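You operate a simulated robot arm through the tools that you are given. There is no shell and no other tool. Be economical: measure what you need, move in short steps, check, and stop when the job is done.

Carry out the task below with a simulated two-armed robot. There is one attempt and no reset: what you move stays moved.

JOB
Drop the red and blue plugs into the PLUGS jar; close it again.
Fine: steady the jar for its lid, off and on; lid screwed home; the other jar stays. Hands unhurt; nothing dropped, spilt, damaged or left on.

It is judged by the outcome, as a careful person would: the job done as asked, and still so three seconds after it is handed in. It fails if anything else is knocked over, pushed out of place, dropped, spilled or broken. Lids that push on must go on centred and level and be pressed home; caps that screw on are set level and turned clockwise until they are tight.

ROBOT AND FRAMES
Two 6-joint arms with two-finger parallel grippers on one trunk, on a base that drives. Base frame: it is fixed to the floor where the robot stands at the start and does not move with it; the origin is under the middle of the robot, x ahead of it, y to its left, z up; the surface under the hand at the start is at about z = 860. Readings come in mm, degrees, newtons and seconds.
The left shoulder is at the start at [60, 187, 1172], the right one opposite. With the tool pointing down near the work surface each hand reaches from about 240 to 620 mm from the robot's upright axis, wherever it stands, measured 20 degrees to its own side. Payload 1.57 kg a hand.
The tool frame of a hand sits at the grasp point between the pads (the TCP): z along the fingers, y along the line on which they close. The tips reach 30 mm beyond it. The gripper opens to 110 mm. The fingers are 24 mm wide and 12 mm thick; the gripper's body (48 by 112 mm) begins 78 mm behind the TCP.
Orientation is that of the tool frame in the base frame, as [roll, pitch, yaw] about the fixed x, y, z axes, in that order (R = Rz(yaw) Ry(pitch) Rx(roll)). With the fingers straight down and closing along the base's y, the tool's x points along the base's -x, its y along +y and its z along -z.

CONTROLS
- The arms move only by the tool apply_moves. It takes "left_rows", "right_rows" or both (then of equal length, played together; a hand with none holds still); each is a list that holds one entry, the list of rows, each a list of 7 numbers: the turn, a rotation vector about the tool's x, y, z in rad, then the shift along the tool's x, y, z in mm, then the closure, from 0 (fully open) to 1 (shut). In form: [[[ax, ay, az, tx, ty, tz, fingers], ...]]. A call has 1 to 10 rows; each row is the pose to reach, as a shift and turn from the pose commanded when the call began, along the tool's axes at that moment. A row lasts 0.2 s, in which the tool goes at most 50 mm and 8.6 degrees; a call with a longer step from one row to the next is refused whole, and so is a gripper value outside its range. Where a pose cannot be reached the arm comes as near as it can. A force on the tool above 40 N (or 10 N above the force at the start of the call, whichever is more), or a blocked arm, ends the call early, and 0.2 s more pass. Each finger travels about 153 mm/s and halts on what it meets, pressing with about 29 N; the grip force reading is that of the motor and also rises with nothing between the fingers. The clock runs only during rows and for 0.2 s after the last one: add rows that repeat a pose to give the fingers time. The reply holds the time, the measured pose of the TCP, the force on the tool along the base axes, the opening and the grip force, in the units named above and with some noise, with the torque about the TCP (base axes, N m) and any sound that the robot's microphone picked up.
- Cameras (640 x 400 px; columns grow to the right, rows downward): "scene" is now at [5.5, -15.2, 1701.9]; the picture's right is [-0.23, -0.97, 0.00], its down [-0.83, 0.19, -0.52] and it looks along [0.50, -0.12, -0.86] (base axes); focal length 289 px, centre (320, 200). "left" rides on the left gripper at [70, -16, -141] in its tool frame; the picture's right is [0.23, 0.97, 0.00], its down [-0.85, 0.20, -0.48] and it looks along [-0.47, 0.11, 0.88] (tool axes); focal length 222 px, centre (320, 200). "right" rides on the right gripper at [70, 16, -141] in its tool frame; the picture's right is [-0.23, 0.97, 0.00], its down [-0.86, -0.20, -0.48] and it looks along [-0.47, -0.11, 0.88] (tool axes); focal length 222 px, centre (320, 200). There is no depth. A picture from a camera that has moved, and an enlarged one, comes with that camera's place and axes in the base frame and with its lens.
- grab_frame(camera): a new picture of that camera. The clock stands still meanwhile.
- raise_lower(by): slides the trunk up (or, below 0, down) by that many mm; the arms and the scene camera ride with it, the base frame stays. It gives what a move gives, with no picture.
- roll_base(legs): drives the robot by 1 to 6 legs, each [ahead, left, turn to the left] in mm, mm and degrees, along the robot's own axes; the way and the turn of a leg run together, so that a leg with both is an arc; at most 1500 mm and 180 degrees a leg. The arms and the cameras ride along, it lands a little off, and it stops where it bumps. It gives what a move gives.
- pan_tilt(pan, tilt): turns the head with the scene camera to pan (to the left, within 86 degrees either way) and tilt (down, from -29 to 69), counted from straight ahead of the robot. It gives what a move gives.
- zoom(camera, box): a new picture of the part [left, top, right, bottom] of that camera's present view, enlarged. The clock stands still meanwhile.
- close_job(): hands the job in; it is judged then, once.

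Go step by step. Nothing tells you exact positions but the pictures and the camera data: compare them with the known pose of the tool, close in by small moves and look again before you grip or let go. The budget is 120 turns and 100 pictures, counting those below and the enlarged ones. Unless the task says otherwise, let go and move clear before handing in.

The tools are called after "Emit:" as a command line: name --argument value ..., lists and objects as JSON in quotes. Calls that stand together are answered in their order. apply_moves: Moves the arms, as the interface text tells. Its arguments: {"type":"object","properties":{"left_rows":{"type":"array","items":{"type":"array","items":{"type":"array","items":{"type":"number"}}}},"right_rows":{"type":"array","items":{"type":"array","items":{"type":"array","items":{"type":"number"}}}}},"required":[]} The other tools are called the same way: raise_lower (by) slides the trunk up or down; roll_base (legs) drives the base; pan_tilt (pan, tilt) turns the head that bears the scene camera; grab_frame (camera) takes a picture; zoom (camera, box) takes an enlarged picture of a part of a camera's view; close_job () hands the job in.

At the start:

```text
time_s: 0.0
left_ee_pos: [404.4, 33.3, 1174.9]
left_tool_rot: [-180.0, 0.1, -179.8]
left_force: [0.0, -0.4, 0.5]
left_ft_torque: [-0.03, 0.0, -0.01]
left_finger_gap: 110.0
left_finger_force: 0.0
right_ee_pos: [350.0, -311.1, 1212.4]
right_tool_rot: [-180.0, 0.0, -180.0]
right_force: [-1.1, -1.1, -0.4]
right_ft_torque: [0.0, -0.02, 0.03]
right_finger_gap: 110.0
right_finger_force: 0.1
trunk travel left (down, up): [-800.0, 190.0]
robot x, y, heading: [0.1, 3.8, -0.0]
head pan, tilt: [-13.1, 58.8]
```

scene: 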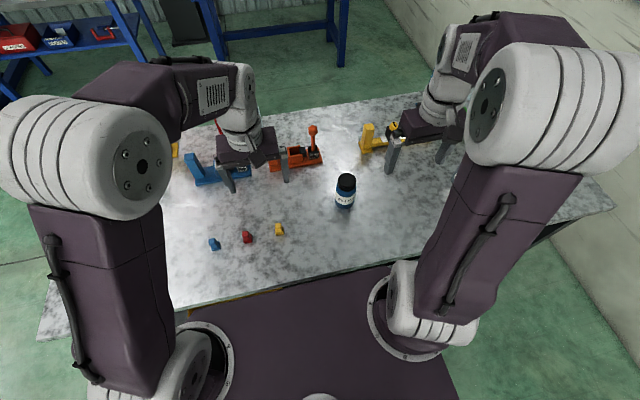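
right: 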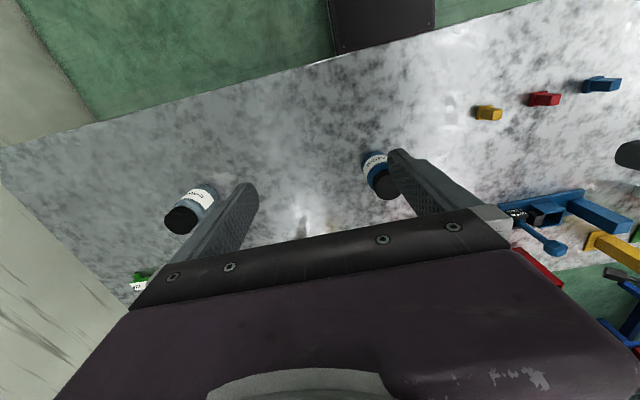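
left: 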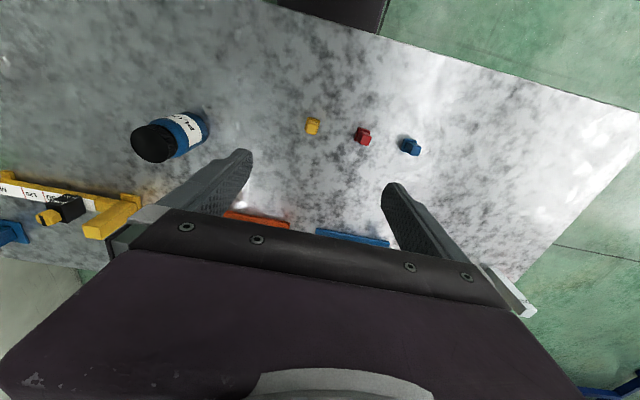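

I see three plugs (blue, red, yellow), one blue jar near the centre and another jar hidden by the right arm. I'll read the labels first.

Emit:
zoom --camera "right" --box '[340, 130, 420, 210]'

Emit:
zoom --camera "right" --box '[150, 170, 230, 250]'

Emit:
zoom --camera "scene" --box '[180, 110, 420, 260]'

Emit:
zoom --camera "left" --box '[120, 80, 440, 280]'

```text
5.00 times, centred on (380, 170) of right
camera zoom: at [280.7, -294.7, 1353.1], right [0.23, 0.97, 0.0], down [0.86, -0.2, 0.48], along [0.47, -0.11, -0.88], focal length 1111 px, centre (20, 350)
```

zoom: 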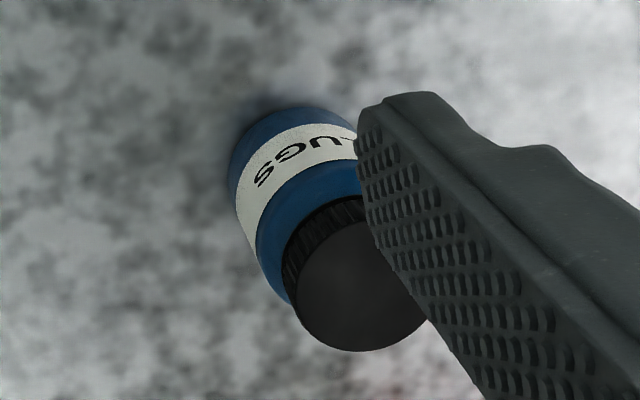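

```text
5.00 times, centred on (190, 210) of right
camera zoom: at [280.7, -294.7, 1353.1], right [0.23, 0.97, 0.0], down [0.86, -0.2, 0.48], along [0.47, -0.11, -0.88], focal length 1111 px, centre (970, 150)
```

zoom: 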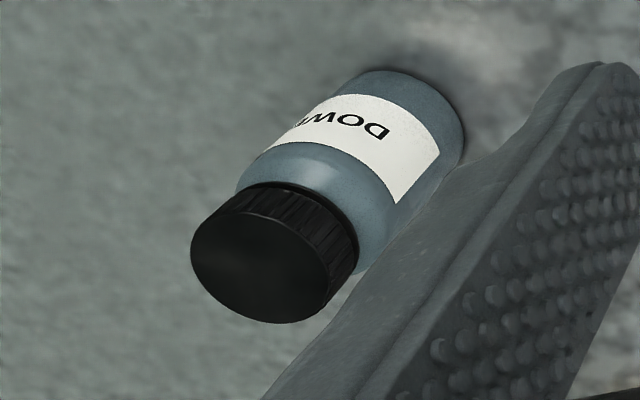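

```text
2.67 times, centred on (300, 185) of scene
camera zoom: at [5.5, -15.2, 1701.9], right [-0.23, -0.97, 0.0], down [-0.83, 0.19, -0.52], along [0.5, -0.12, -0.86], focal length 772 px, centre (373, 240)
```

zoom: 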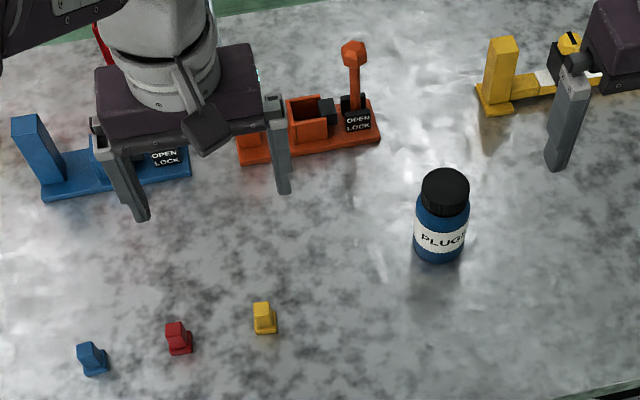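

```text
2.00 times, centred on (280, 180) of left
camera zoom: at [333.9, 16.8, 1314.4], right [-0.23, 0.97, 0.0], down [0.85, 0.2, 0.48], along [0.47, 0.11, -0.88], focal length 444 px, centre (400, 240)
```

zoom: 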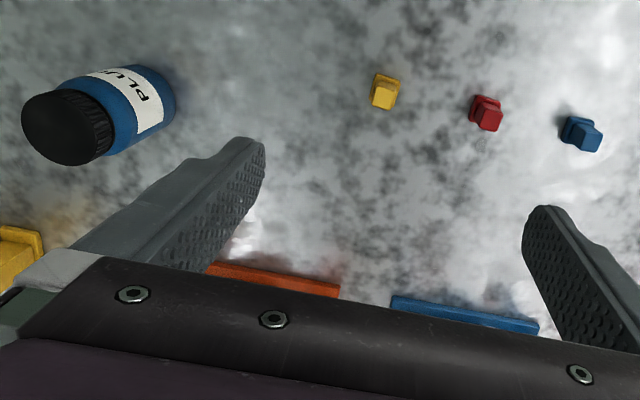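

PLUGS jar is about (480,-211), lid top about z 980; plugs: blue (406,220), red (411,124). I'll shift the base right so that both arms reach the jar, then look.

Emit:
roll_base --legs '[[0, -130, 0]]'

```text
time_s: 1.3
left_ee_pos: [405.3, -93.6, 1172.4]
left_tool_rot: [-180.0, 0.1, -179.7]
left_force: [0.4, 0.7, -0.3]
left_ft_torque: [0.0, 0.01, 0.0]
left_finger_gap: 109.9
left_finger_force: 0.0
right_ee_pos: [350.8, -439.0, 1212.8]
right_tool_rot: [-179.8, -0.1, -179.9]
right_force: [-0.2, 0.4, 0.1]
right_ft_torque: [0.0, -0.03, 0.0]
right_finger_gap: 110.1
right_finger_force: 0.1
trunk travel left (down, up): [-800.0, 190.0]
robot x, y, heading: [-1.6, -132.8, 0.2]
head pan, tilt: [-13.1, 58.8]
```

Moved. Now a look at the scene again and the left-hand view.

Emit:
grab_frame --camera "scene"

Emit:
grab_frame --camera "left"

Emit:
grab_frame --camera "right"

```text
92 pictures are left
camera scene: at [5.6, -143.3, 1701.9], right [-0.22, -0.97, 0.0], down [-0.83, 0.19, -0.52], along [0.5, -0.12, -0.86], focal length 289 px, centre (320, 200)
```

scene: 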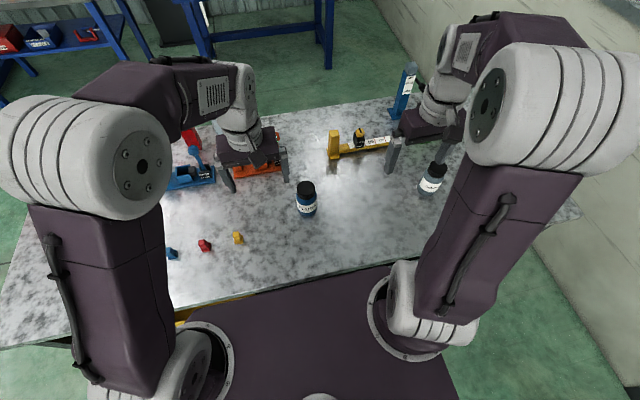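

```text
91 pictures are left
camera left: at [334.0, -110.9, 1314.4], right [-0.23, 0.97, 0.0], down [0.85, 0.2, 0.48], along [0.47, 0.11, -0.88], focal length 222 px, centre (320, 200)
```

left: 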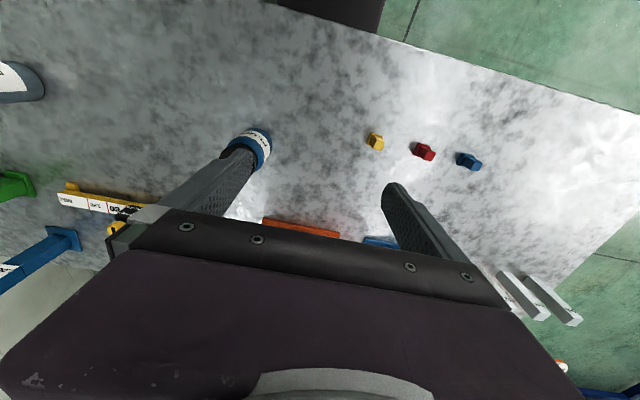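

```text
90 pictures are left
camera right: at [281.7, -422.5, 1353.7], right [0.22, 0.97, 0.0], down [0.86, -0.2, 0.48], along [0.47, -0.11, -0.88], focal length 222 px, centre (320, 200)
```

right: 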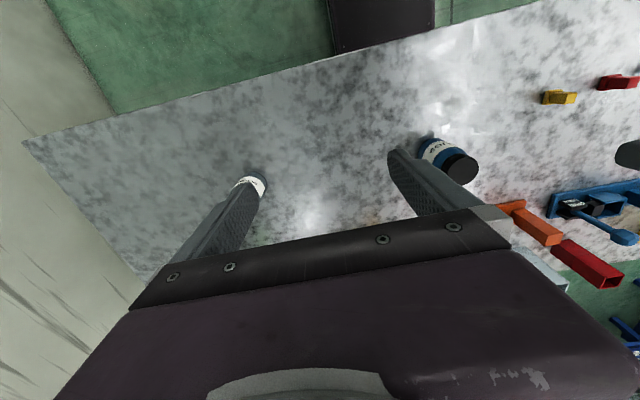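

I'll refine the jar position.

Emit:
zoom --camera "scene" --box '[260, 160, 356, 220]'

Emit:
zoom --camera "right" --box '[390, 110, 518, 190]'

Emit:
zoom --camera "scene" --box '[150, 210, 270, 285]'

```text
6.67 times, centred on (308, 190) of scene
camera zoom: at [5.6, -143.3, 1701.9], right [-0.22, -0.97, 0.0], down [-0.83, 0.19, -0.52], along [0.5, -0.12, -0.86], focal length 1929 px, centre (400, 267)
```

zoom: 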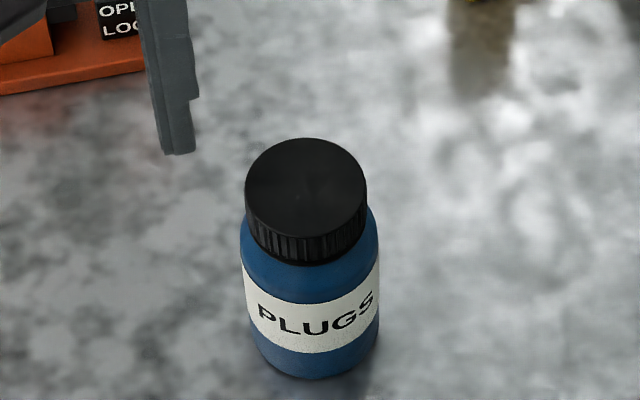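

```text
5.00 times, centred on (454, 150) of right
camera zoom: at [281.7, -422.5, 1353.7], right [0.22, 0.97, 0.0], down [0.86, -0.2, 0.48], along [0.47, -0.11, -0.88], focal length 1111 px, centre (-350, 450)
```

zoom: 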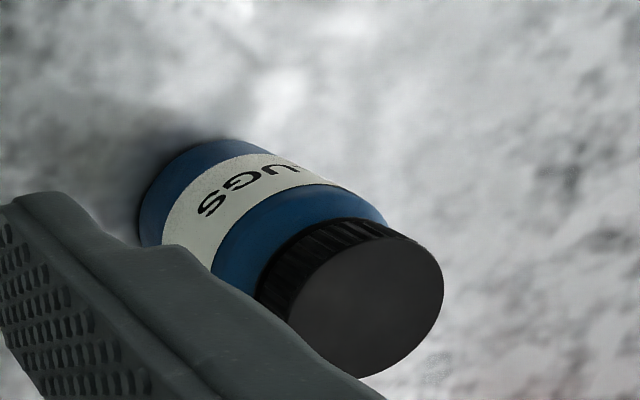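

```text
5.33 times, centred on (210, 248) of scene
camera zoom: at [5.6, -143.3, 1701.9], right [-0.22, -0.97, 0.0], down [-0.83, 0.19, -0.52], along [0.5, -0.12, -0.86], focal length 1543 px, centre (907, -53)
```

zoom: 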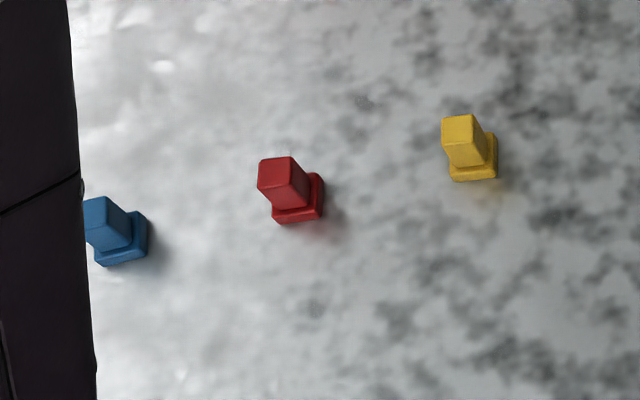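

Lid top is at about (478.5, −208.7, 985), lid ∅53, body ∅67. The right hand will come in tilted 30° below horizontal, from the front right, to hold the jar body; meanwhile the left moves out over the plugs.

Emit:
apply_moves --right_rows '[[[-0.0342, -0.1278, -0.0593, -5.1, 22.6, 32.6, 0], [-0.0684, -0.2556, -0.1186, -10.2, 45.2, 65.2, 0], [-0.1026, -0.3834, -0.1779, -15.3, 67.8, 97.8, 0], [-0.1368, -0.5112, -0.2372, -20.4, 90.4, 130.4, 0], [-0.171, -0.639, -0.2965, -25.5, 113, 163, 0], [-0.2052, -0.7668, -0.3558, -30.6, 135.6, 195.6, 0], [-0.2394, -0.8946, -0.4151, -35.7, 158.2, 228.2, 0], [-0.2739, -1.0224, -0.4744, -41, 181, 261, 0], [-0.2739, -1.0224, -0.4744, -41, 181, 261, 0]]]' --left_rows '[[[0, 0, 0, 0, 27, 12.5, 0], [0, 0, 0, 0, 54, 25, 0], [0, 0, 0, 0, 81, 37.5, 0], [0, 0, 0, 0, 108, 50, 0], [0, 0, 0, 0, 135, 62.5, 0], [0, 0, 0, 0, 162, 75, 0], [0, 0, 0, 0, 189, 87.5, 0], [0, 0, 0, 0, 216, 100, 0], [0, 0, 0, 0, 216, 100, 0]]]'

Emit:
grab_frame --camera "scene"

Emit:
grab_frame --camera "right"

Emit:
grab_frame --camera "left"

```text
time_s: 3.3
left_ee_pos: [403.6, 119.5, 1073.0]
left_tool_rot: [-180.0, 0.1, -179.8]
left_force: [0.1, -0.1, -0.3]
left_ft_torque: [0.01, -0.03, 0.04]
left_finger_gap: 109.8
left_finger_force: 0.0
right_ee_pos: [445.9, -273.8, 1133.5]
right_tool_rot: [175.6, 58.0, -153.0]
right_force: [0.5, -0.8, 0.2]
right_ft_torque: [0.0, 0.0, 0.01]
right_finger_gap: 109.7
right_finger_force: 0.1
right hand out of reach, approached as far as the arm can: row 4, 5, 6, 7, 8, 9
trunk travel left (down, up): [-800.0, 190.0]
robot x, y, heading: [-0.0, -129.9, 0.3]
head pan, tilt: [-13.1, 58.8]
```

```text
86 pictures are left
camera scene: at [5.0, -147.2, 1701.9], right [-0.22, -0.97, 0.0], down [-0.83, 0.19, -0.52], along [0.51, -0.12, -0.86], focal length 289 px, centre (320, 200)
```

scene: 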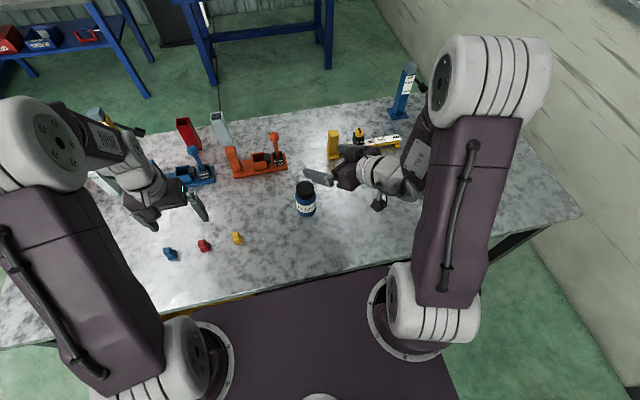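

```text
85 pictures are left
camera right: at [303.1, -339.8, 1148.8], right [-0.39, 0.89, 0.23], down [0.16, -0.18, 0.97], along [0.91, 0.41, -0.07], focal length 222 px, centre (320, 200)
```

right: 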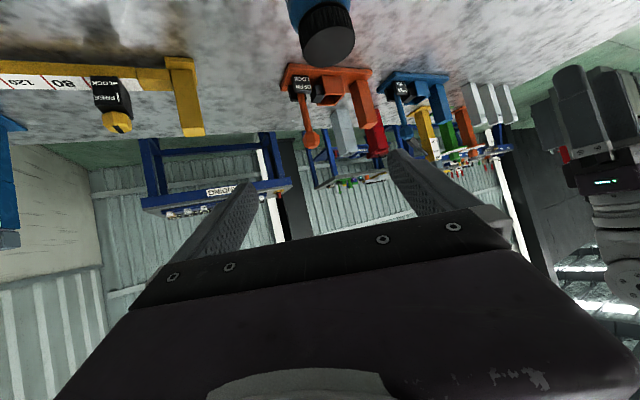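

```text
84 pictures are left
camera left: at [332.9, 102.7, 1214.8], right [-0.23, 0.97, 0.0], down [0.85, 0.2, 0.48], along [0.47, 0.11, -0.88], focal length 222 px, centre (320, 200)
```

left: 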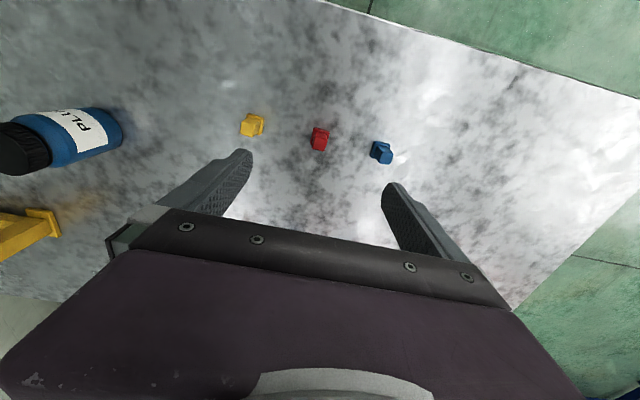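

The right hand was too close in for that yaw. I'll use a yaw of 70° (hand coming from the right side) instead, turning first at safe height.

Emit:
apply_moves --right_rows '[[[-0.118, 0.006, -0.074, 8.5, -12.3, -3.2, 0], [-0.237, 0.011, -0.148, 17, -24.5, -6.3, 0], [-0.355, 0.017, -0.221, 25.4, -36.8, -9.5, 0], [-0.474, 0.022, -0.295, 33.8, -49, -12.6, 0], [-0.592, 0.028, -0.369, 42.3, -61.3, -15.8, 0], [-0.592, 0.028, -0.369, 42.3, -61.3, -15.8, 0]]]'

```text
time_s: 4.7
left_ee_pos: [402.9, 121.5, 1074.6]
left_tool_rot: [179.9, 0.1, -179.7]
left_force: [0.7, 0.1, 0.3]
left_ft_torque: [-0.01, -0.02, 0.03]
left_finger_gap: 109.9
left_finger_force: 0.0
right_ee_pos: [448.2, -339.5, 1100.7]
right_tool_rot: [175.6, 57.8, -113.1]
right_force: [-0.8, 1.3, -0.7]
right_ft_torque: [-0.01, 0.06, 0.0]
right_finger_gap: 110.0
right_finger_force: 0.1
trunk travel left (down, up): [-800.0, 190.0]
robot x, y, heading: [2.9, -133.6, 0.2]
head pan, tilt: [-13.1, 58.8]
```

Works. Now descend to the pre-grasp point and square up the tilt.

Emit:
apply_moves --right_rows '[[[0.0076, -0.0094, -0.007, 26.6, 2.5, 26.7, 0], [0.015, -0.0187, -0.0145, 53.2, 4.9, 53.4, 0], [0.0228, -0.028, -0.0217, 79.7, 7.4, 80, 0], [0.0304, -0.0374, -0.029, 106.3, 9.8, 106.7, 0], [0.0304, -0.0374, -0.029, 106.3, 9.8, 106.7, 0]]]'

Emit:
grab_frame --camera "scene"

Emit:
grab_frame --camera "right"

```text
time_s: 5.9
left_ee_pos: [404.5, 120.1, 1074.4]
left_tool_rot: [-180.0, 0.1, -179.7]
left_force: [0.0, 0.6, 0.6]
left_ft_torque: [0.0, 0.03, -0.01]
left_finger_gap: 109.9
left_finger_force: 0.0
right_ee_pos: [447.8, -301.5, 956.9]
right_tool_rot: [180.0, 60.0, -110.0]
right_force: [-0.4, -0.5, 0.5]
right_ft_torque: [0.0, 0.0, -0.01]
right_finger_gap: 109.9
right_finger_force: 0.1
trunk travel left (down, up): [-800.0, 190.0]
robot x, y, heading: [-1.0, -131.4, 0.2]
head pan, tilt: [-13.1, 58.8]
```

```text
83 pictures are left
camera scene: at [5.4, -145.7, 1701.9], right [-0.22, -0.97, 0.0], down [-0.83, 0.19, -0.52], along [0.51, -0.12, -0.86], focal length 289 px, centre (320, 200)
```

scene: 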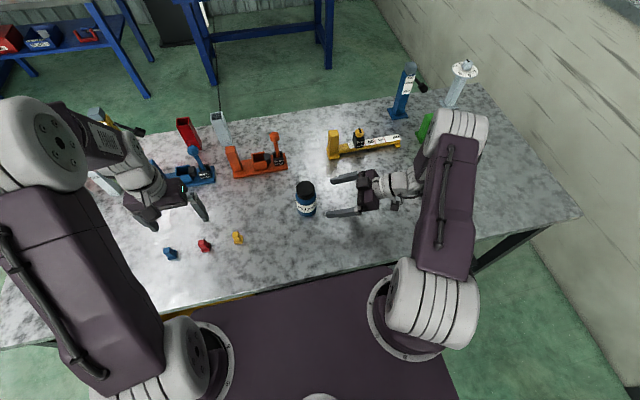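

```text
82 pictures are left
camera right: at [377.7, -443.3, 967.2], right [-0.88, 0.44, 0.2], down [0.19, -0.06, 0.98], along [0.44, 0.9, -0.03], focal length 222 px, centre (320, 200)
```

right: 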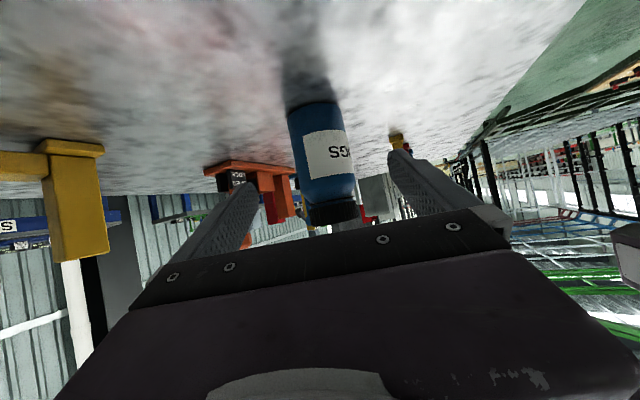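

Lined up with the jar between the fingers. Advance along the tool to the grasp place, still open.

Emit:
apply_moves --right_rows '[[[0, 0, 0, 0.8, 0.5, 27.3, 0], [0, 0, 0, 1.5, 1, 54.6, 0], [0, 0, 0, 2.2, 1.5, 82, 0], [0, 0, 0, 3, 2, 109, 0], [0, 0, 0, 3, 2, 109, 0]]]'

Emit:
zoom --camera "scene" --box '[240, 130, 400, 230]'

Emit:
grab_frame --camera "right"

```text
time_s: 7.1
left_ee_pos: [405.3, 120.0, 1075.1]
left_tool_rot: [-180.0, 0.0, -179.7]
left_force: [-0.2, -0.3, 1.0]
left_ft_torque: [0.03, -0.01, 0.03]
left_finger_gap: 110.0
left_finger_force: 0.0
right_ee_pos: [474.8, -217.2, 901.6]
right_tool_rot: [179.9, 60.0, -110.1]
right_force: [-0.2, 0.3, 0.5]
right_ft_torque: [-0.01, 0.01, -0.01]
right_finger_gap: 109.8
right_finger_force: 0.0
trunk travel left (down, up): [-800.0, 190.0]
robot x, y, heading: [-0.1, -132.5, 0.0]
head pan, tilt: [-13.1, 58.8]
```

```text
4.00 times, centred on (320, 180) of scene
camera zoom: at [5.4, -146.4, 1701.9], right [-0.22, -0.97, 0.0], down [-0.83, 0.19, -0.52], along [0.51, -0.12, -0.86], focal length 1158 px, centre (320, 280)
```

zoom: 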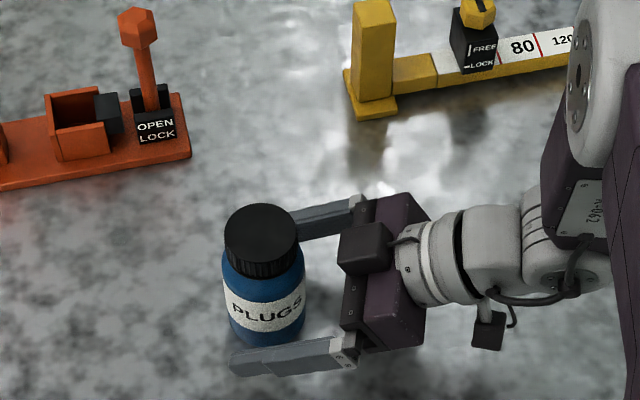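

```text
80 pictures are left
camera right: at [405.3, -360.0, 911.0], right [-0.88, 0.44, 0.2], down [0.19, -0.06, 0.98], along [0.44, 0.9, -0.03], focal length 222 px, centre (320, 200)
```

right: 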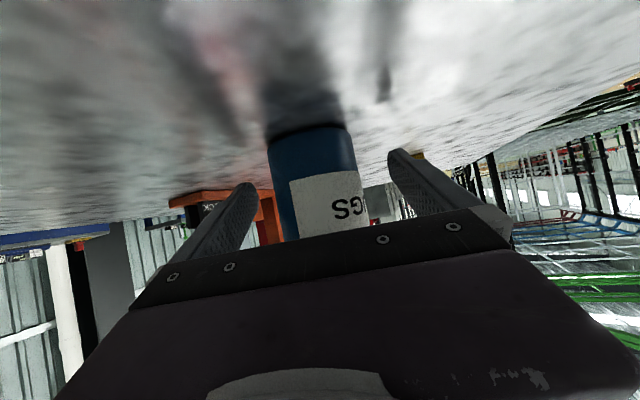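

Jar is well centred between the fingers (within ~1 mm). Close gently.

Emit:
apply_moves --right_rows '[[[0, 0, 0, 0, 0, 0, 0.15], [0, 0, 0, 0, 0, 0, 0.28], [0, 0, 0, 0, 0, 0, 0.34], [0, 0, 0, 0, 0, 0, 0.37], [0, 0, 0, 0, 0, 0, 0.4], [0, 0, 0, 0, 0, 0, 0.43], [0, 0, 0, 0, 0, 0, 0.5], [0, 0, 0, 0, 0, 0, 0.5]]]'

Emit:
zoom --camera "scene" --box '[260, 150, 388, 230]'

```text
time_s: 8.9
left_ee_pos: [404.2, 119.1, 1074.6]
left_tool_rot: [180.0, 0.1, -179.7]
left_force: [0.5, 0.0, 0.2]
left_ft_torque: [0.02, 0.02, 0.02]
left_finger_gap: 109.8
left_finger_force: 0.1
right_ee_pos: [475.4, -216.9, 900.6]
right_tool_rot: [179.9, 60.1, -110.1]
right_force: [1.0, -0.3, 1.7]
right_ft_torque: [0.0, 0.06, -0.01]
right_finger_gap: 61.4
right_finger_force: 29.0
trunk travel left (down, up): [-800.0, 190.0]
robot x, y, heading: [0.7, -130.2, 0.0]
head pan, tilt: [-13.1, 58.8]
```

```text
5.00 times, centred on (324, 190) of scene
camera zoom: at [5.8, -146.1, 1701.9], right [-0.22, -0.97, 0.0], down [-0.83, 0.19, -0.52], along [0.5, -0.12, -0.86], focal length 1447 px, centre (300, 250)
```

zoom: 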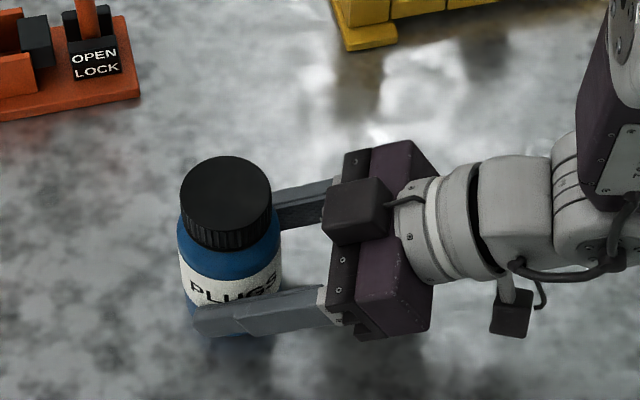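

Jar held (gap 61 mm). Now bring the left hand over the lid at (476,−209), staying high.

Emit:
apply_moves --left_rows '[[[0, 0, 0, -9, -41, 0, 0], [0, 0, 0, -18, -82, 0, 0], [0, 0, 0, -27, -123, 0, 0.1], [0, 0, 0, -36, -164, 0, 0.2], [0, 0, 0, -45, -205, 0, 0.3], [0, 0, 0, -54, -246, 0, 0.35], [0, 0, 0, -63, -287, 0, 0.35], [0, 0, 0, -72, -328, 0, 0.35], [0, 0, 0, -72, -328, 0, 0.35]]]'

Emit:
grab_frame --camera "scene"

Emit:
grab_frame --camera "left"

```text
time_s: 10.9
left_ee_pos: [480.0, -207.5, 1075.5]
left_tool_rot: [-179.9, 0.0, -179.7]
left_force: [0.2, 0.1, -0.4]
left_ft_torque: [-0.01, -0.01, -0.01]
left_finger_gap: 71.4
left_finger_force: 0.0
right_ee_pos: [474.0, -216.9, 901.7]
right_tool_rot: [180.0, 60.0, -110.0]
right_force: [0.9, -0.5, 0.6]
right_ft_torque: [-0.01, 0.04, 0.0]
right_finger_gap: 61.0
right_finger_force: 29.3
trunk travel left (down, up): [-800.0, 190.0]
robot x, y, heading: [-0.1, -126.8, 0.2]
head pan, tilt: [-13.1, 58.8]
```

```text
78 pictures are left
camera scene: at [5.5, -145.5, 1701.9], right [-0.22, -0.97, 0.0], down [-0.83, 0.19, -0.52], along [0.5, -0.12, -0.86], focal length 289 px, centre (320, 200)
```

scene: 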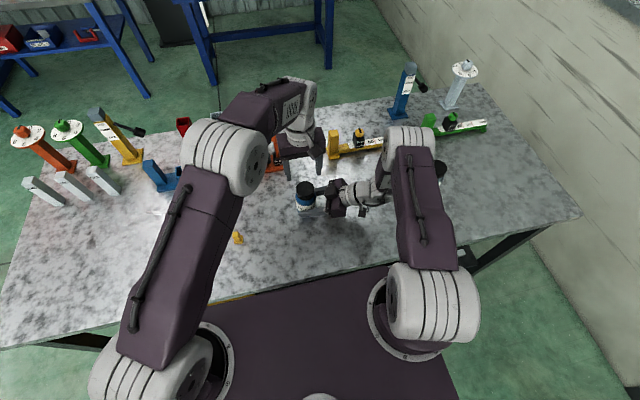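

```text
77 pictures are left
camera left: at [409.7, -225.7, 1214.8], right [-0.23, 0.97, 0.0], down [0.85, 0.2, 0.48], along [0.47, 0.11, -0.88], focal length 222 px, centre (320, 200)
```

left: 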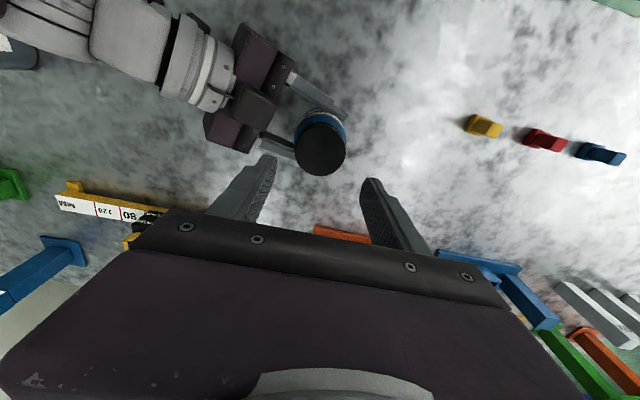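

Lid centre measured ≈ (475.5,−209.5). I'll pre-rotate the left hand clockwise (to have room for unscrewing) while still above.

Emit:
apply_moves --left_rows '[[[0, 0, 0.14, 0.4, 0, 0, 0.35], [0, 0, 0.28, 0.8, 0, 0, 0.35], [0, 0, 0.42, 1.2, 0, 0, 0.35], [0, 0, 0.56, 1.6, 0, 0, 0.35], [0, 0, 0.7, 2, 0, 0, 0.35], [0, 0, 0.84, 2.4, 0, 0, 0.35], [0, 0, 0.98, 2.8, 0, 0, 0.35], [0, 0, 1.12, 3.2, 0, 0, 0.35], [0, 0, 1.26, 3.6, 0, 0, 0.35], [0, 0, 1.4, 4, 0, 0, 0.35]]]'

Emit:
grab_frame --camera "left"

```text
time_s: 13.1
left_ee_pos: [474.2, -208.3, 1073.7]
left_tool_rot: [179.8, 0.0, 99.9]
left_force: [0.6, 0.1, 0.7]
left_ft_torque: [0.01, 0.02, 0.01]
left_finger_gap: 71.5
left_finger_force: 0.0
right_ee_pos: [474.7, -218.4, 901.4]
right_tool_rot: [179.8, 60.0, -110.1]
right_force: [0.8, 0.1, 0.9]
right_ft_torque: [0.03, 0.0, 0.0]
right_finger_gap: 61.4
right_finger_force: 28.9
trunk travel left (down, up): [-800.0, 190.0]
robot x, y, heading: [2.0, -133.3, 0.1]
head pan, tilt: [-13.1, 58.8]
```

```text
76 pictures are left
camera left: at [444.6, -142.4, 1214.1], right [0.92, 0.39, 0.0], down [0.34, -0.81, 0.48], along [0.19, -0.44, -0.88], focal length 222 px, centre (320, 200)
```

left: 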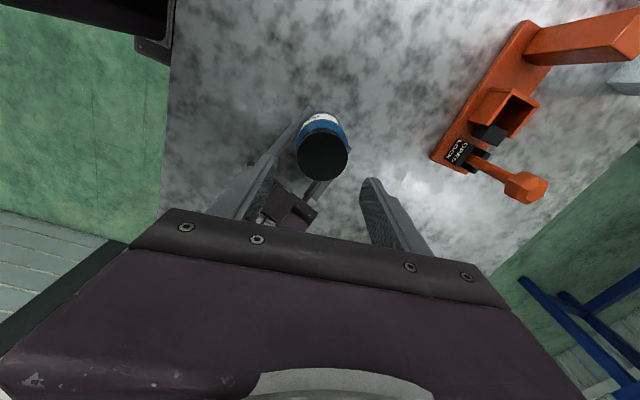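

The lid is within 2 mm of the tool axis. Descend so the tips cover the lid's side.

Emit:
apply_moves --left_rows '[[[0, 0, 0, 0, 0.5, 30, 0.35], [0, 0, 0, 0, 1, 55, 0.35], [0, 0, 0, 0, 1.5, 70, 0.35], [0, 0, 0, 0, 1.5, 78.5, 0.35], [0, 0, 0, 0, 1.5, 78.5, 0.35]]]'

Emit:
grab_frame --camera "left"

Emit:
zoom --camera "scene" --box '[260, 150, 388, 230]'

```text
time_s: 14.3
left_ee_pos: [477.1, -206.8, 996.3]
left_tool_rot: [179.9, 0.0, 100.1]
left_force: [-0.7, -0.8, -0.2]
left_ft_torque: [0.02, 0.0, 0.01]
left_finger_gap: 71.6
left_finger_force: 0.2
right_ee_pos: [474.1, -217.7, 901.2]
right_tool_rot: [-180.0, 60.1, -110.1]
right_force: [-0.4, 0.0, 0.1]
right_ft_torque: [-0.03, 0.04, -0.02]
right_finger_gap: 61.3
right_finger_force: 29.4
trunk travel left (down, up): [-800.0, 190.0]
robot x, y, heading: [0.3, -131.4, -0.0]
head pan, tilt: [-13.1, 58.8]
```

```text
75 pictures are left
camera left: at [447.4, -140.9, 1136.1], right [0.92, 0.39, 0.0], down [0.34, -0.81, 0.48], along [0.19, -0.44, -0.88], focal length 222 px, centre (320, 200)
```

left: 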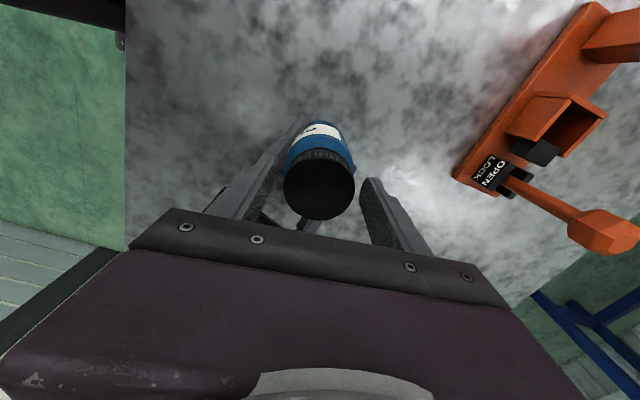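

```text
5.00 times, centred on (324, 190) of scene
camera zoom: at [5.6, -146.1, 1701.9], right [-0.22, -0.97, 0.0], down [-0.83, 0.19, -0.52], along [0.5, -0.12, -0.86], focal length 1447 px, centre (300, 250)
```

zoom: 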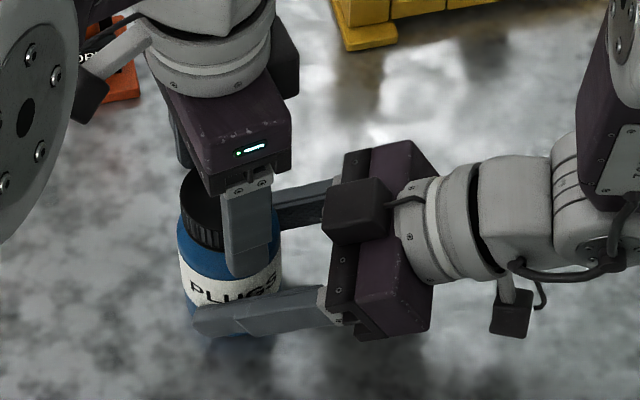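

Centred. Close on the lid gently.

Emit:
apply_moves --left_rows '[[[0, 0, 0, 0, 0, 0, 0.4], [0, 0, 0, 0, 0, 0, 0.44], [0, 0, 0, 0, 0, 0, 0.47], [0, 0, 0, 0, 0, 0, 0.5], [0, 0, 0, 0, 0, 0, 0.53], [0, 0, 0, 0, 0, 0, 0.58], [0, 0, 0, 0, 0, 0, 0.65], [0, 0, 0, 0, 0, 0, 0.65]]]'

```text
time_s: 16.1
left_ee_pos: [476.5, -206.0, 996.4]
left_tool_rot: [179.9, 0.0, 100.0]
left_force: [0.6, 0.4, -0.1]
left_ft_torque: [0.03, 0.0, 0.0]
left_finger_gap: 52.4
left_finger_force: 29.2
right_ee_pos: [474.3, -218.5, 901.8]
right_tool_rot: [179.9, 60.2, -110.0]
right_force: [-1.1, 0.4, -0.1]
right_ft_torque: [-0.01, 0.01, -0.01]
right_finger_gap: 61.1
right_finger_force: 28.7
trunk travel left (down, up): [-800.0, 190.0]
robot x, y, heading: [2.5, -130.6, 0.2]
head pan, tilt: [-13.1, 58.8]
```

Lid gripped at 52.4 mm with no side force. Try a first 32° counter-clockwise.

Emit:
apply_moves --left_rows '[[[0, 0, -0.07, 0, 0, 0, 0.65], [0, 0, -0.14, 0, 0, 0, 0.65], [0, 0, -0.28, 0, 0, -0.1, 0.65], [0, 0, -0.42, 0, 0, -0.2, 0.65], [0, 0, -0.56, 0, 0, -0.3, 0.65]]]'

Emit:
grab_frame --camera "left"

```text
time_s: 17.3
left_ee_pos: [476.1, -207.0, 995.7]
left_tool_rot: [179.9, 0.0, 132.3]
left_force: [-3.2, -2.2, 0.4]
left_ft_torque: [-0.05, 0.11, -0.03]
left_finger_gap: 52.4
left_finger_force: 29.3
right_ee_pos: [475.4, -219.2, 900.9]
right_tool_rot: [179.9, 60.1, -110.1]
right_force: [3.1, 1.3, 0.1]
right_ft_torque: [-0.13, 0.26, -0.03]
right_finger_gap: 61.2
right_finger_force: 29.4
trunk travel left (down, up): [-800.0, 190.0]
robot x, y, heading: [-1.8, -132.2, 0.1]
head pan, tilt: [-13.1, 58.8]
```

```text
73 pictures are left
camera left: at [415.8, -167.0, 1136.6], right [0.57, 0.82, 0.0], down [0.72, -0.5, 0.48], along [0.39, -0.27, -0.88], focal length 222 px, centre (320, 200)
```

left: 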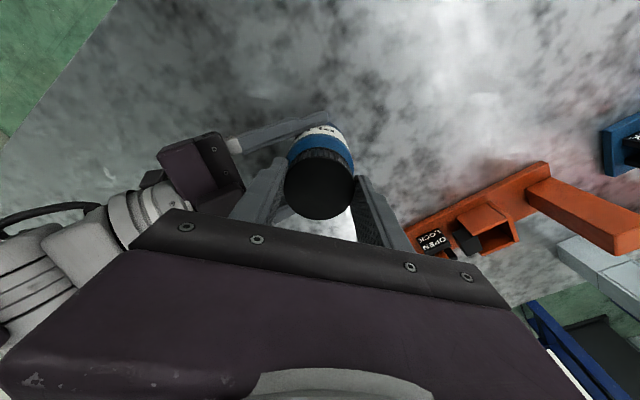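

Torque is low, turning freely. Continue 80° counter-clockwise.

Emit:
apply_moves --left_rows '[[[0, 0, -0.14, 0, 0, -0.1, 0.65], [0, 0, -0.28, 0, 0, -0.2, 0.65], [0, 0, -0.42, 0, 0, -0.3, 0.65], [0, 0, -0.56, 0, 0, -0.4, 0.65], [0, 0, -0.7, 0, 0, -0.5, 0.65], [0, 0, -0.84, 0, 0, -0.6, 0.65], [0, 0, -0.98, 0, 0, -0.7, 0.65], [0, 0, -1.12, 0, 0, -0.8, 0.65], [0, 0, -1.26, 0, 0, -0.9, 0.65], [0, 0, -1.4, 0, 0, -1.0, 0.65]]]'

Emit:
zoom --camera "scene" --box '[260, 150, 388, 230]'

```text
time_s: 19.5
left_ee_pos: [474.4, -208.2, 997.3]
left_tool_rot: [-179.9, 0.2, -147.5]
left_force: [-5.3, -16.3, 0.1]
left_ft_torque: [-0.97, 0.52, -0.08]
left_finger_gap: 52.7
left_finger_force: 28.5
right_ee_pos: [473.5, -218.0, 901.6]
right_tool_rot: [180.0, 60.1, -110.0]
right_force: [8.1, 14.9, 3.4]
right_ft_torque: [-0.55, -0.08, -0.02]
right_finger_gap: 61.3
right_finger_force: 29.3
trunk travel left (down, up): [-800.0, 190.0]
robot x, y, heading: [2.5, -130.9, 0.1]
head pan, tilt: [-13.1, 58.8]
```

```text
5.00 times, centred on (324, 190) of scene
camera zoom: at [5.4, -146.4, 1702.0], right [-0.22, -0.97, 0.0], down [-0.83, 0.19, -0.52], along [0.51, -0.12, -0.86], focal length 1447 px, centre (300, 250)
```

zoom: 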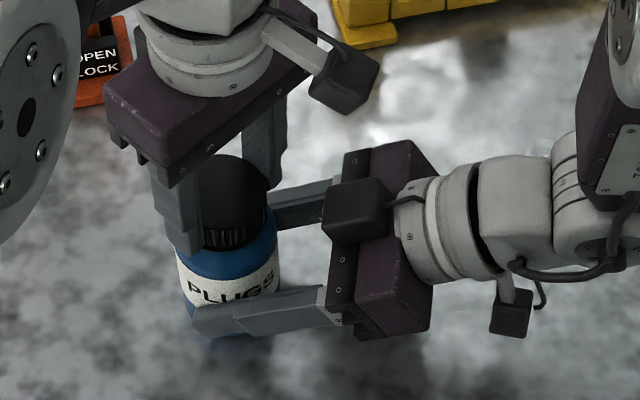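

A side force of 17 N built up because the lid is held a few mm off the tool axis. Release, and look to recentre.

Emit:
apply_moves --left_rows '[[[0, 0, 0, 0, 0, 0, 0.45], [0, 0, 0, 0, 0, 0, 0.37], [0, 0, 0, 0, 0, 0, 0.37]]]'

Emit:
grab_frame --camera "left"

```text
time_s: 20.3
left_ee_pos: [475.3, -208.1, 996.8]
left_tool_rot: [-179.9, 0.2, -147.7]
left_force: [-0.2, 0.1, 0.3]
left_ft_torque: [0.03, -0.01, 0.03]
left_finger_gap: 69.5
left_finger_force: 0.1
right_ee_pos: [474.5, -218.8, 902.9]
right_tool_rot: [-180.0, 60.1, -110.0]
right_force: [0.3, -2.8, 8.4]
right_ft_torque: [0.18, -0.13, -0.06]
right_finger_gap: 61.0
right_finger_force: 29.5
trunk travel left (down, up): [-800.0, 190.0]
robot x, y, heading: [-0.1, -128.0, 0.3]
head pan, tilt: [-13.1, 58.8]
```

```text
71 pictures are left
camera left: at [423.5, -259.2, 1137.6], right [-0.71, 0.7, 0.0], down [0.61, 0.63, 0.48], along [0.34, 0.34, -0.88], focal length 222 px, centre (320, 200)
```

left: 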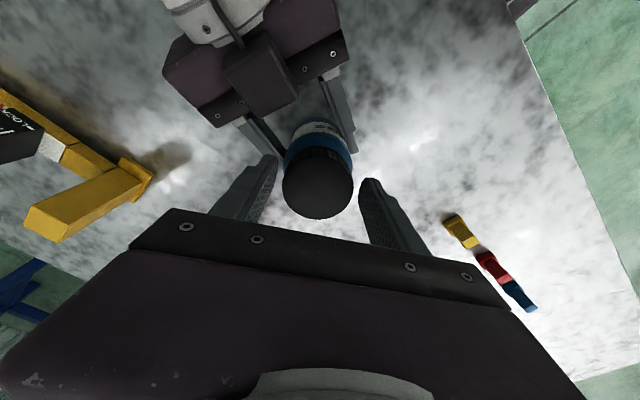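

Emit:
zoom --camera "scene" --box '[260, 150, 388, 230]'

Emit:
zoom --camera "left" --box '[256, 100, 384, 230]'

```text
5.00 times, centred on (324, 190) of scene
camera zoom: at [4.5, -146.7, 1702.0], right [-0.22, -0.97, 0.0], down [-0.83, 0.19, -0.52], along [0.51, -0.12, -0.85], focal length 1447 px, centre (300, 250)
```

zoom: 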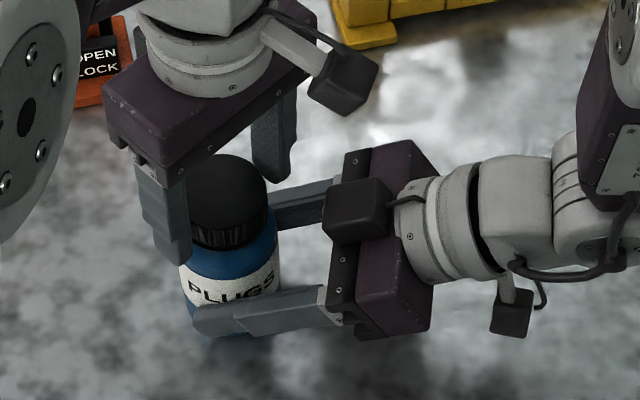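

```text
3.08 times, centred on (320, 165) of left
camera zoom: at [423.5, -259.2, 1137.6], right [-0.71, 0.7, 0.0], down [0.61, 0.63, 0.48], along [0.34, 0.34, -0.88], focal length 684 px, centre (320, 308)
```

zoom: 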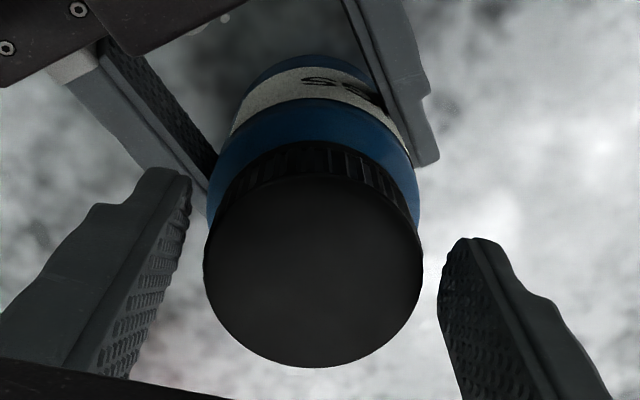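

Lid and tool are within ~1 mm again. Rotate back open (clockwise) 77°, then re-grip.

Emit:
apply_moves --left_rows '[[[0, 0, 0.149, 0, -1, 0, 0.37], [0, 0, 0.298, 0, -1, 0, 0.37], [0, 0, 0.447, 0, -1, 0, 0.37], [0, 0, 0.596, 0, -1, 0, 0.37], [0, 0, 0.745, 0, -1, 0, 0.37], [0, 0, 0.894, 0, -1, 0, 0.37], [0, 0, 1.043, 0, -1, 0, 0.37], [0, 0, 1.192, 0, -1, 0, 0.37], [0, 0, 1.341, 0, -1, 0, 0.37], [0, 0, 1.341, 0, -1, 0, 0.44]]]'

Emit:
zoom --camera "left" --box '[256, 100, 384, 230]'

```text
time_s: 22.5
left_ee_pos: [475.5, -207.8, 997.7]
left_tool_rot: [179.9, 0.1, 135.4]
left_force: [-0.7, 0.6, -0.1]
left_ft_torque: [0.0, 0.0, -0.01]
left_finger_gap: 61.9
left_finger_force: 0.0
right_ee_pos: [474.6, -217.3, 901.2]
right_tool_rot: [-179.9, 60.1, -110.0]
right_force: [0.7, -3.1, 8.2]
right_ft_torque: [0.18, -0.16, -0.02]
right_finger_gap: 61.5
right_finger_force: 29.2
trunk travel left (down, up): [-800.0, 190.0]
robot x, y, heading: [0.6, -131.2, 0.1]
head pan, tilt: [-13.1, 58.8]
```

```text
3.08 times, centred on (320, 165) of left
camera zoom: at [412.6, -171.0, 1138.3], right [0.52, 0.85, 0.0], down [0.75, -0.46, 0.48], along [0.41, -0.25, -0.88], focal length 684 px, centre (320, 308)
```

zoom: 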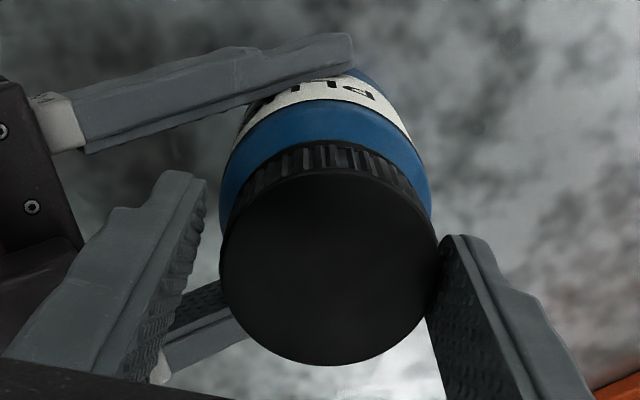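

Small correction of 1.5 mm, then grip and turn counter-clockwise again.

Emit:
apply_moves --left_rows '[[[0, 0, 0, -0.9, 1.5, 0, 0.47], [0, 0, 0, -0.9, 1.5, 0, 0.65], [0, 0, -0.149, -0.9, 1.5, -0.1, 0.65], [0, 0, -0.298, -0.9, 1.5, -0.2, 0.65], [0, 0, -0.447, -0.9, 1.5, -0.3, 0.65], [0, 0, -0.596, -0.9, 1.5, -0.4, 0.65], [0, 0, -0.745, -0.9, 1.5, -0.5, 0.65], [0, 0, -0.894, -0.9, 1.5, -0.6, 0.65], [0, 0, -1.043, -0.9, 1.5, -0.7, 0.65], [0, 0, -1.192, -0.9, 1.5, -0.8, 0.65]]]'

```text
time_s: 24.7
left_ee_pos: [477.7, -207.4, 998.2]
left_tool_rot: [-179.9, 0.1, -156.0]
left_force: [1.3, 7.8, 0.9]
left_ft_torque: [0.21, 0.4, 0.0]
left_finger_gap: 52.2
left_finger_force: 29.2
right_ee_pos: [474.5, -218.0, 900.7]
right_tool_rot: [179.9, 60.1, -110.2]
right_force: [-1.4, -8.6, 0.9]
right_ft_torque: [0.56, -0.54, 0.03]
right_finger_gap: 61.5
right_finger_force: 28.7
trunk travel left (down, up): [-800.0, 190.0]
robot x, y, heading: [-0.6, -133.3, 0.2]
head pan, tilt: [-13.1, 58.8]
```

Forces are modest. Open, rotate back, re-grip.

Emit:
apply_moves --left_rows '[[[0, 0, 0, 0, 0, 0, 0.4], [0, 0, 0.149, 0, 0, 0, 0.38], [0, 0, 0.298, 0, 0, 0, 0.38], [0, 0, 0.447, 0, 0, 0, 0.38], [0, 0, 0.596, 0, 0, 0, 0.38], [0, 0, 0.745, 0, 0, 0, 0.38], [0, 0, 0.894, 0, 0, 0, 0.38], [0, 0, 1.043, 0, 0, 0, 0.38], [0, 0, 1.192, 0, 0, 0, 0.38], [0, 0, 1.192, 0, 0, 0, 0.44]]]'

Emit:
zoom --camera "left" --box '[256, 100, 384, 230]'

```text
time_s: 26.9
left_ee_pos: [476.6, -208.3, 998.3]
left_tool_rot: [179.9, 0.0, 135.3]
left_force: [0.1, 0.3, -0.7]
left_ft_torque: [0.04, -0.02, -0.01]
left_finger_gap: 61.5
left_finger_force: 0.0
right_ee_pos: [473.9, -217.4, 902.2]
right_tool_rot: [179.9, 60.1, -110.0]
right_force: [-0.9, 0.6, 0.5]
right_ft_torque: [0.02, -0.02, 0.01]
right_finger_gap: 60.9
right_finger_force: 29.3
trunk travel left (down, up): [-800.0, 190.0]
robot x, y, heading: [-3.1, -128.7, 0.2]
head pan, tilt: [-13.1, 58.8]
```

```text
3.08 times, centred on (320, 165) of left
camera zoom: at [415.0, -170.9, 1138.3], right [0.52, 0.85, 0.0], down [0.75, -0.46, 0.48], along [0.41, -0.25, -0.88], focal length 684 px, centre (320, 308)
```

zoom: 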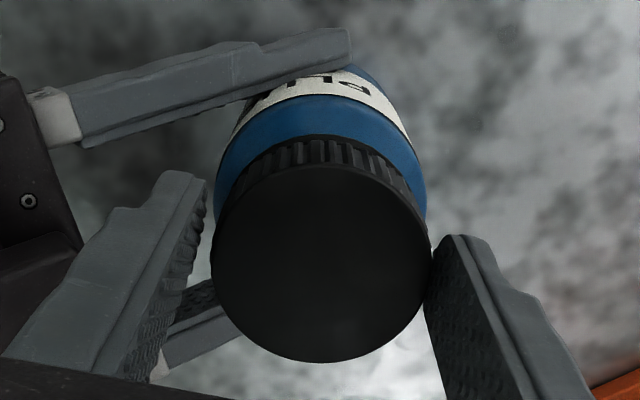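

Centred, forces relaxed. Grip and turn again.

Emit:
apply_moves --left_rows '[[[0, 0, 0, 0, 0.7, 0, 0.47], [0, 0, 0, 0, 0.7, 0, 0.65], [0, 0, -0.149, 0, 0.7, -0.1, 0.65], [0, 0, -0.298, 0, 0.7, -0.2, 0.65], [0, 0, -0.447, 0, 0.7, -0.3, 0.65], [0, 0, -0.596, 0, 0.7, -0.4, 0.65], [0, 0, -0.745, 0, 0.7, -0.5, 0.65], [0, 0, -0.894, 0, 0.7, -0.6, 0.65], [0, 0, -1.043, 0, 0.7, -0.7, 0.65], [0, 0, -1.192, 0, 0.7, -0.8, 0.65]]]'

Emit:
apply_moves --left_rows '[[[0, 0, 0, 0, 0, 0, 0.4], [0, 0, 0.149, 0, 0, 0, 0.38], [0, 0, 0.298, 0, 0, 0, 0.38], [0, 0, 0.447, 0, 0, 0, 0.38], [0, 0, 0.596, 0, 0, 0, 0.38], [0, 0, 0.745, 0, 0, 0, 0.38], [0, 0, 0.894, 0, 0, 0, 0.38], [0, 0, 1.043, 0, 0, 0, 0.38], [0, 0, 1.192, 0, 0, 0, 0.38], [0, 0, 1.192, 0, 0, 0, 0.44]]]'

Emit:
zoom --camera "left" --box '[256, 100, 384, 230]'

```text
time_s: 29.1
left_ee_pos: [477.6, -207.5, 997.8]
left_tool_rot: [180.0, 0.1, -156.1]
left_force: [-0.5, 0.3, -0.6]
left_ft_torque: [0.02, 0.01, 0.02]
left_finger_gap: 52.2
left_finger_force: 28.8
right_ee_pos: [473.6, -217.4, 901.0]
right_tool_rot: [179.8, 60.0, -110.1]
right_force: [-0.1, -0.7, 0.0]
right_ft_torque: [0.02, -0.03, -0.04]
right_finger_gap: 61.5
right_finger_force: 29.0
trunk travel left (down, up): [-800.0, 190.0]
robot x, y, heading: [-0.6, -131.2, 0.2]
head pan, tilt: [-13.1, 58.8]
```

```text
time_s: 31.3
left_ee_pos: [477.3, -207.6, 999.3]
left_tool_rot: [179.9, 0.1, 135.4]
left_force: [0.5, 0.4, -0.4]
left_ft_torque: [-0.02, 0.02, 0.0]
left_finger_gap: 61.6
left_finger_force: 0.0
right_ee_pos: [474.1, -218.7, 900.1]
right_tool_rot: [180.0, 60.1, -110.2]
right_force: [0.0, -0.6, 0.5]
right_ft_torque: [0.01, 0.01, 0.0]
right_finger_gap: 61.0
right_finger_force: 29.2
trunk travel left (down, up): [-800.0, 190.0]
robot x, y, heading: [-0.4, -131.0, 0.2]
head pan, tilt: [-13.1, 58.8]
```

```text
3.08 times, centred on (320, 165) of left
camera zoom: at [415.5, -170.0, 1139.7], right [0.52, 0.85, 0.0], down [0.75, -0.46, 0.48], along [0.41, -0.25, -0.88], focal length 684 px, centre (320, 308)
```

zoom: 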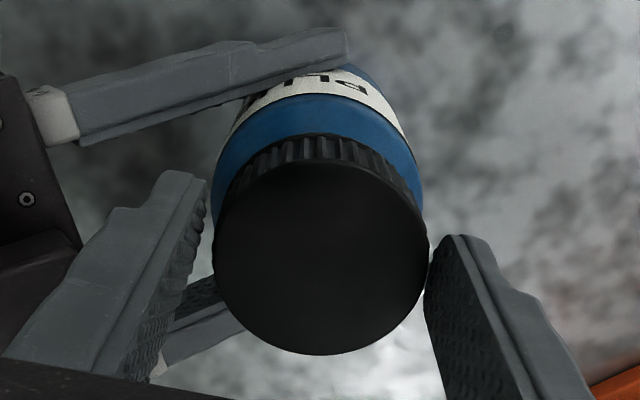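

That last turn showed zero reaction, so the lid is probably off the thread. Grip and lift 4 mm to test.

Emit:
apply_moves --left_rows '[[[0, 0, 0, 0, 0.7, 0, 0.47], [0, 0, 0, 0, 0.7, 0, 0.65], [0, 0, 0, 0, 0.7, 0, 0.65], [0, 0, 0, 0, 0.7, -2, 0.65], [0, 0, 0, 0, 0.7, -4, 0.65]]]'

Emit:
zoom --camera "left" --box '[256, 100, 384, 230]'

```text
time_s: 32.5
left_ee_pos: [477.6, -207.3, 1003.4]
left_tool_rot: [180.0, 0.1, 135.6]
left_force: [0.7, -0.4, 0.8]
left_ft_torque: [0.0, -0.02, 0.0]
left_finger_gap: 52.3
left_finger_force: 28.9
right_ee_pos: [474.4, -217.5, 900.8]
right_tool_rot: [179.9, 60.1, -110.2]
right_force: [-0.8, 0.3, -1.1]
right_ft_torque: [0.02, -0.03, 0.01]
right_finger_gap: 61.5
right_finger_force: 28.8
trunk travel left (down, up): [-800.0, 190.0]
robot x, y, heading: [1.2, -130.4, 0.4]
head pan, tilt: [-13.1, 58.8]
```

```text
3.08 times, centred on (320, 165) of left
camera zoom: at [415.5, -170.1, 1143.6], right [0.52, 0.85, 0.0], down [0.75, -0.46, 0.48], along [0.41, -0.25, -0.88], focal length 684 px, centre (320, 308)
```

zoom: 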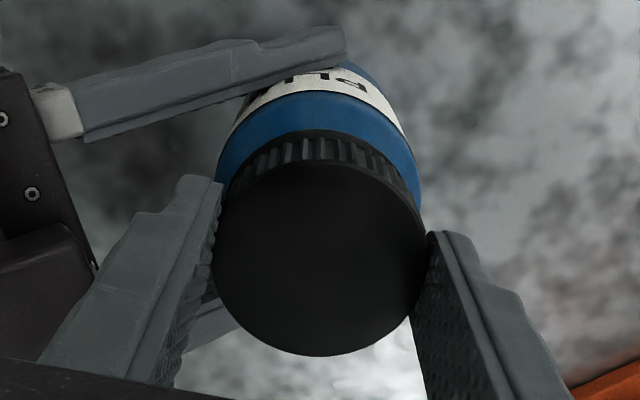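

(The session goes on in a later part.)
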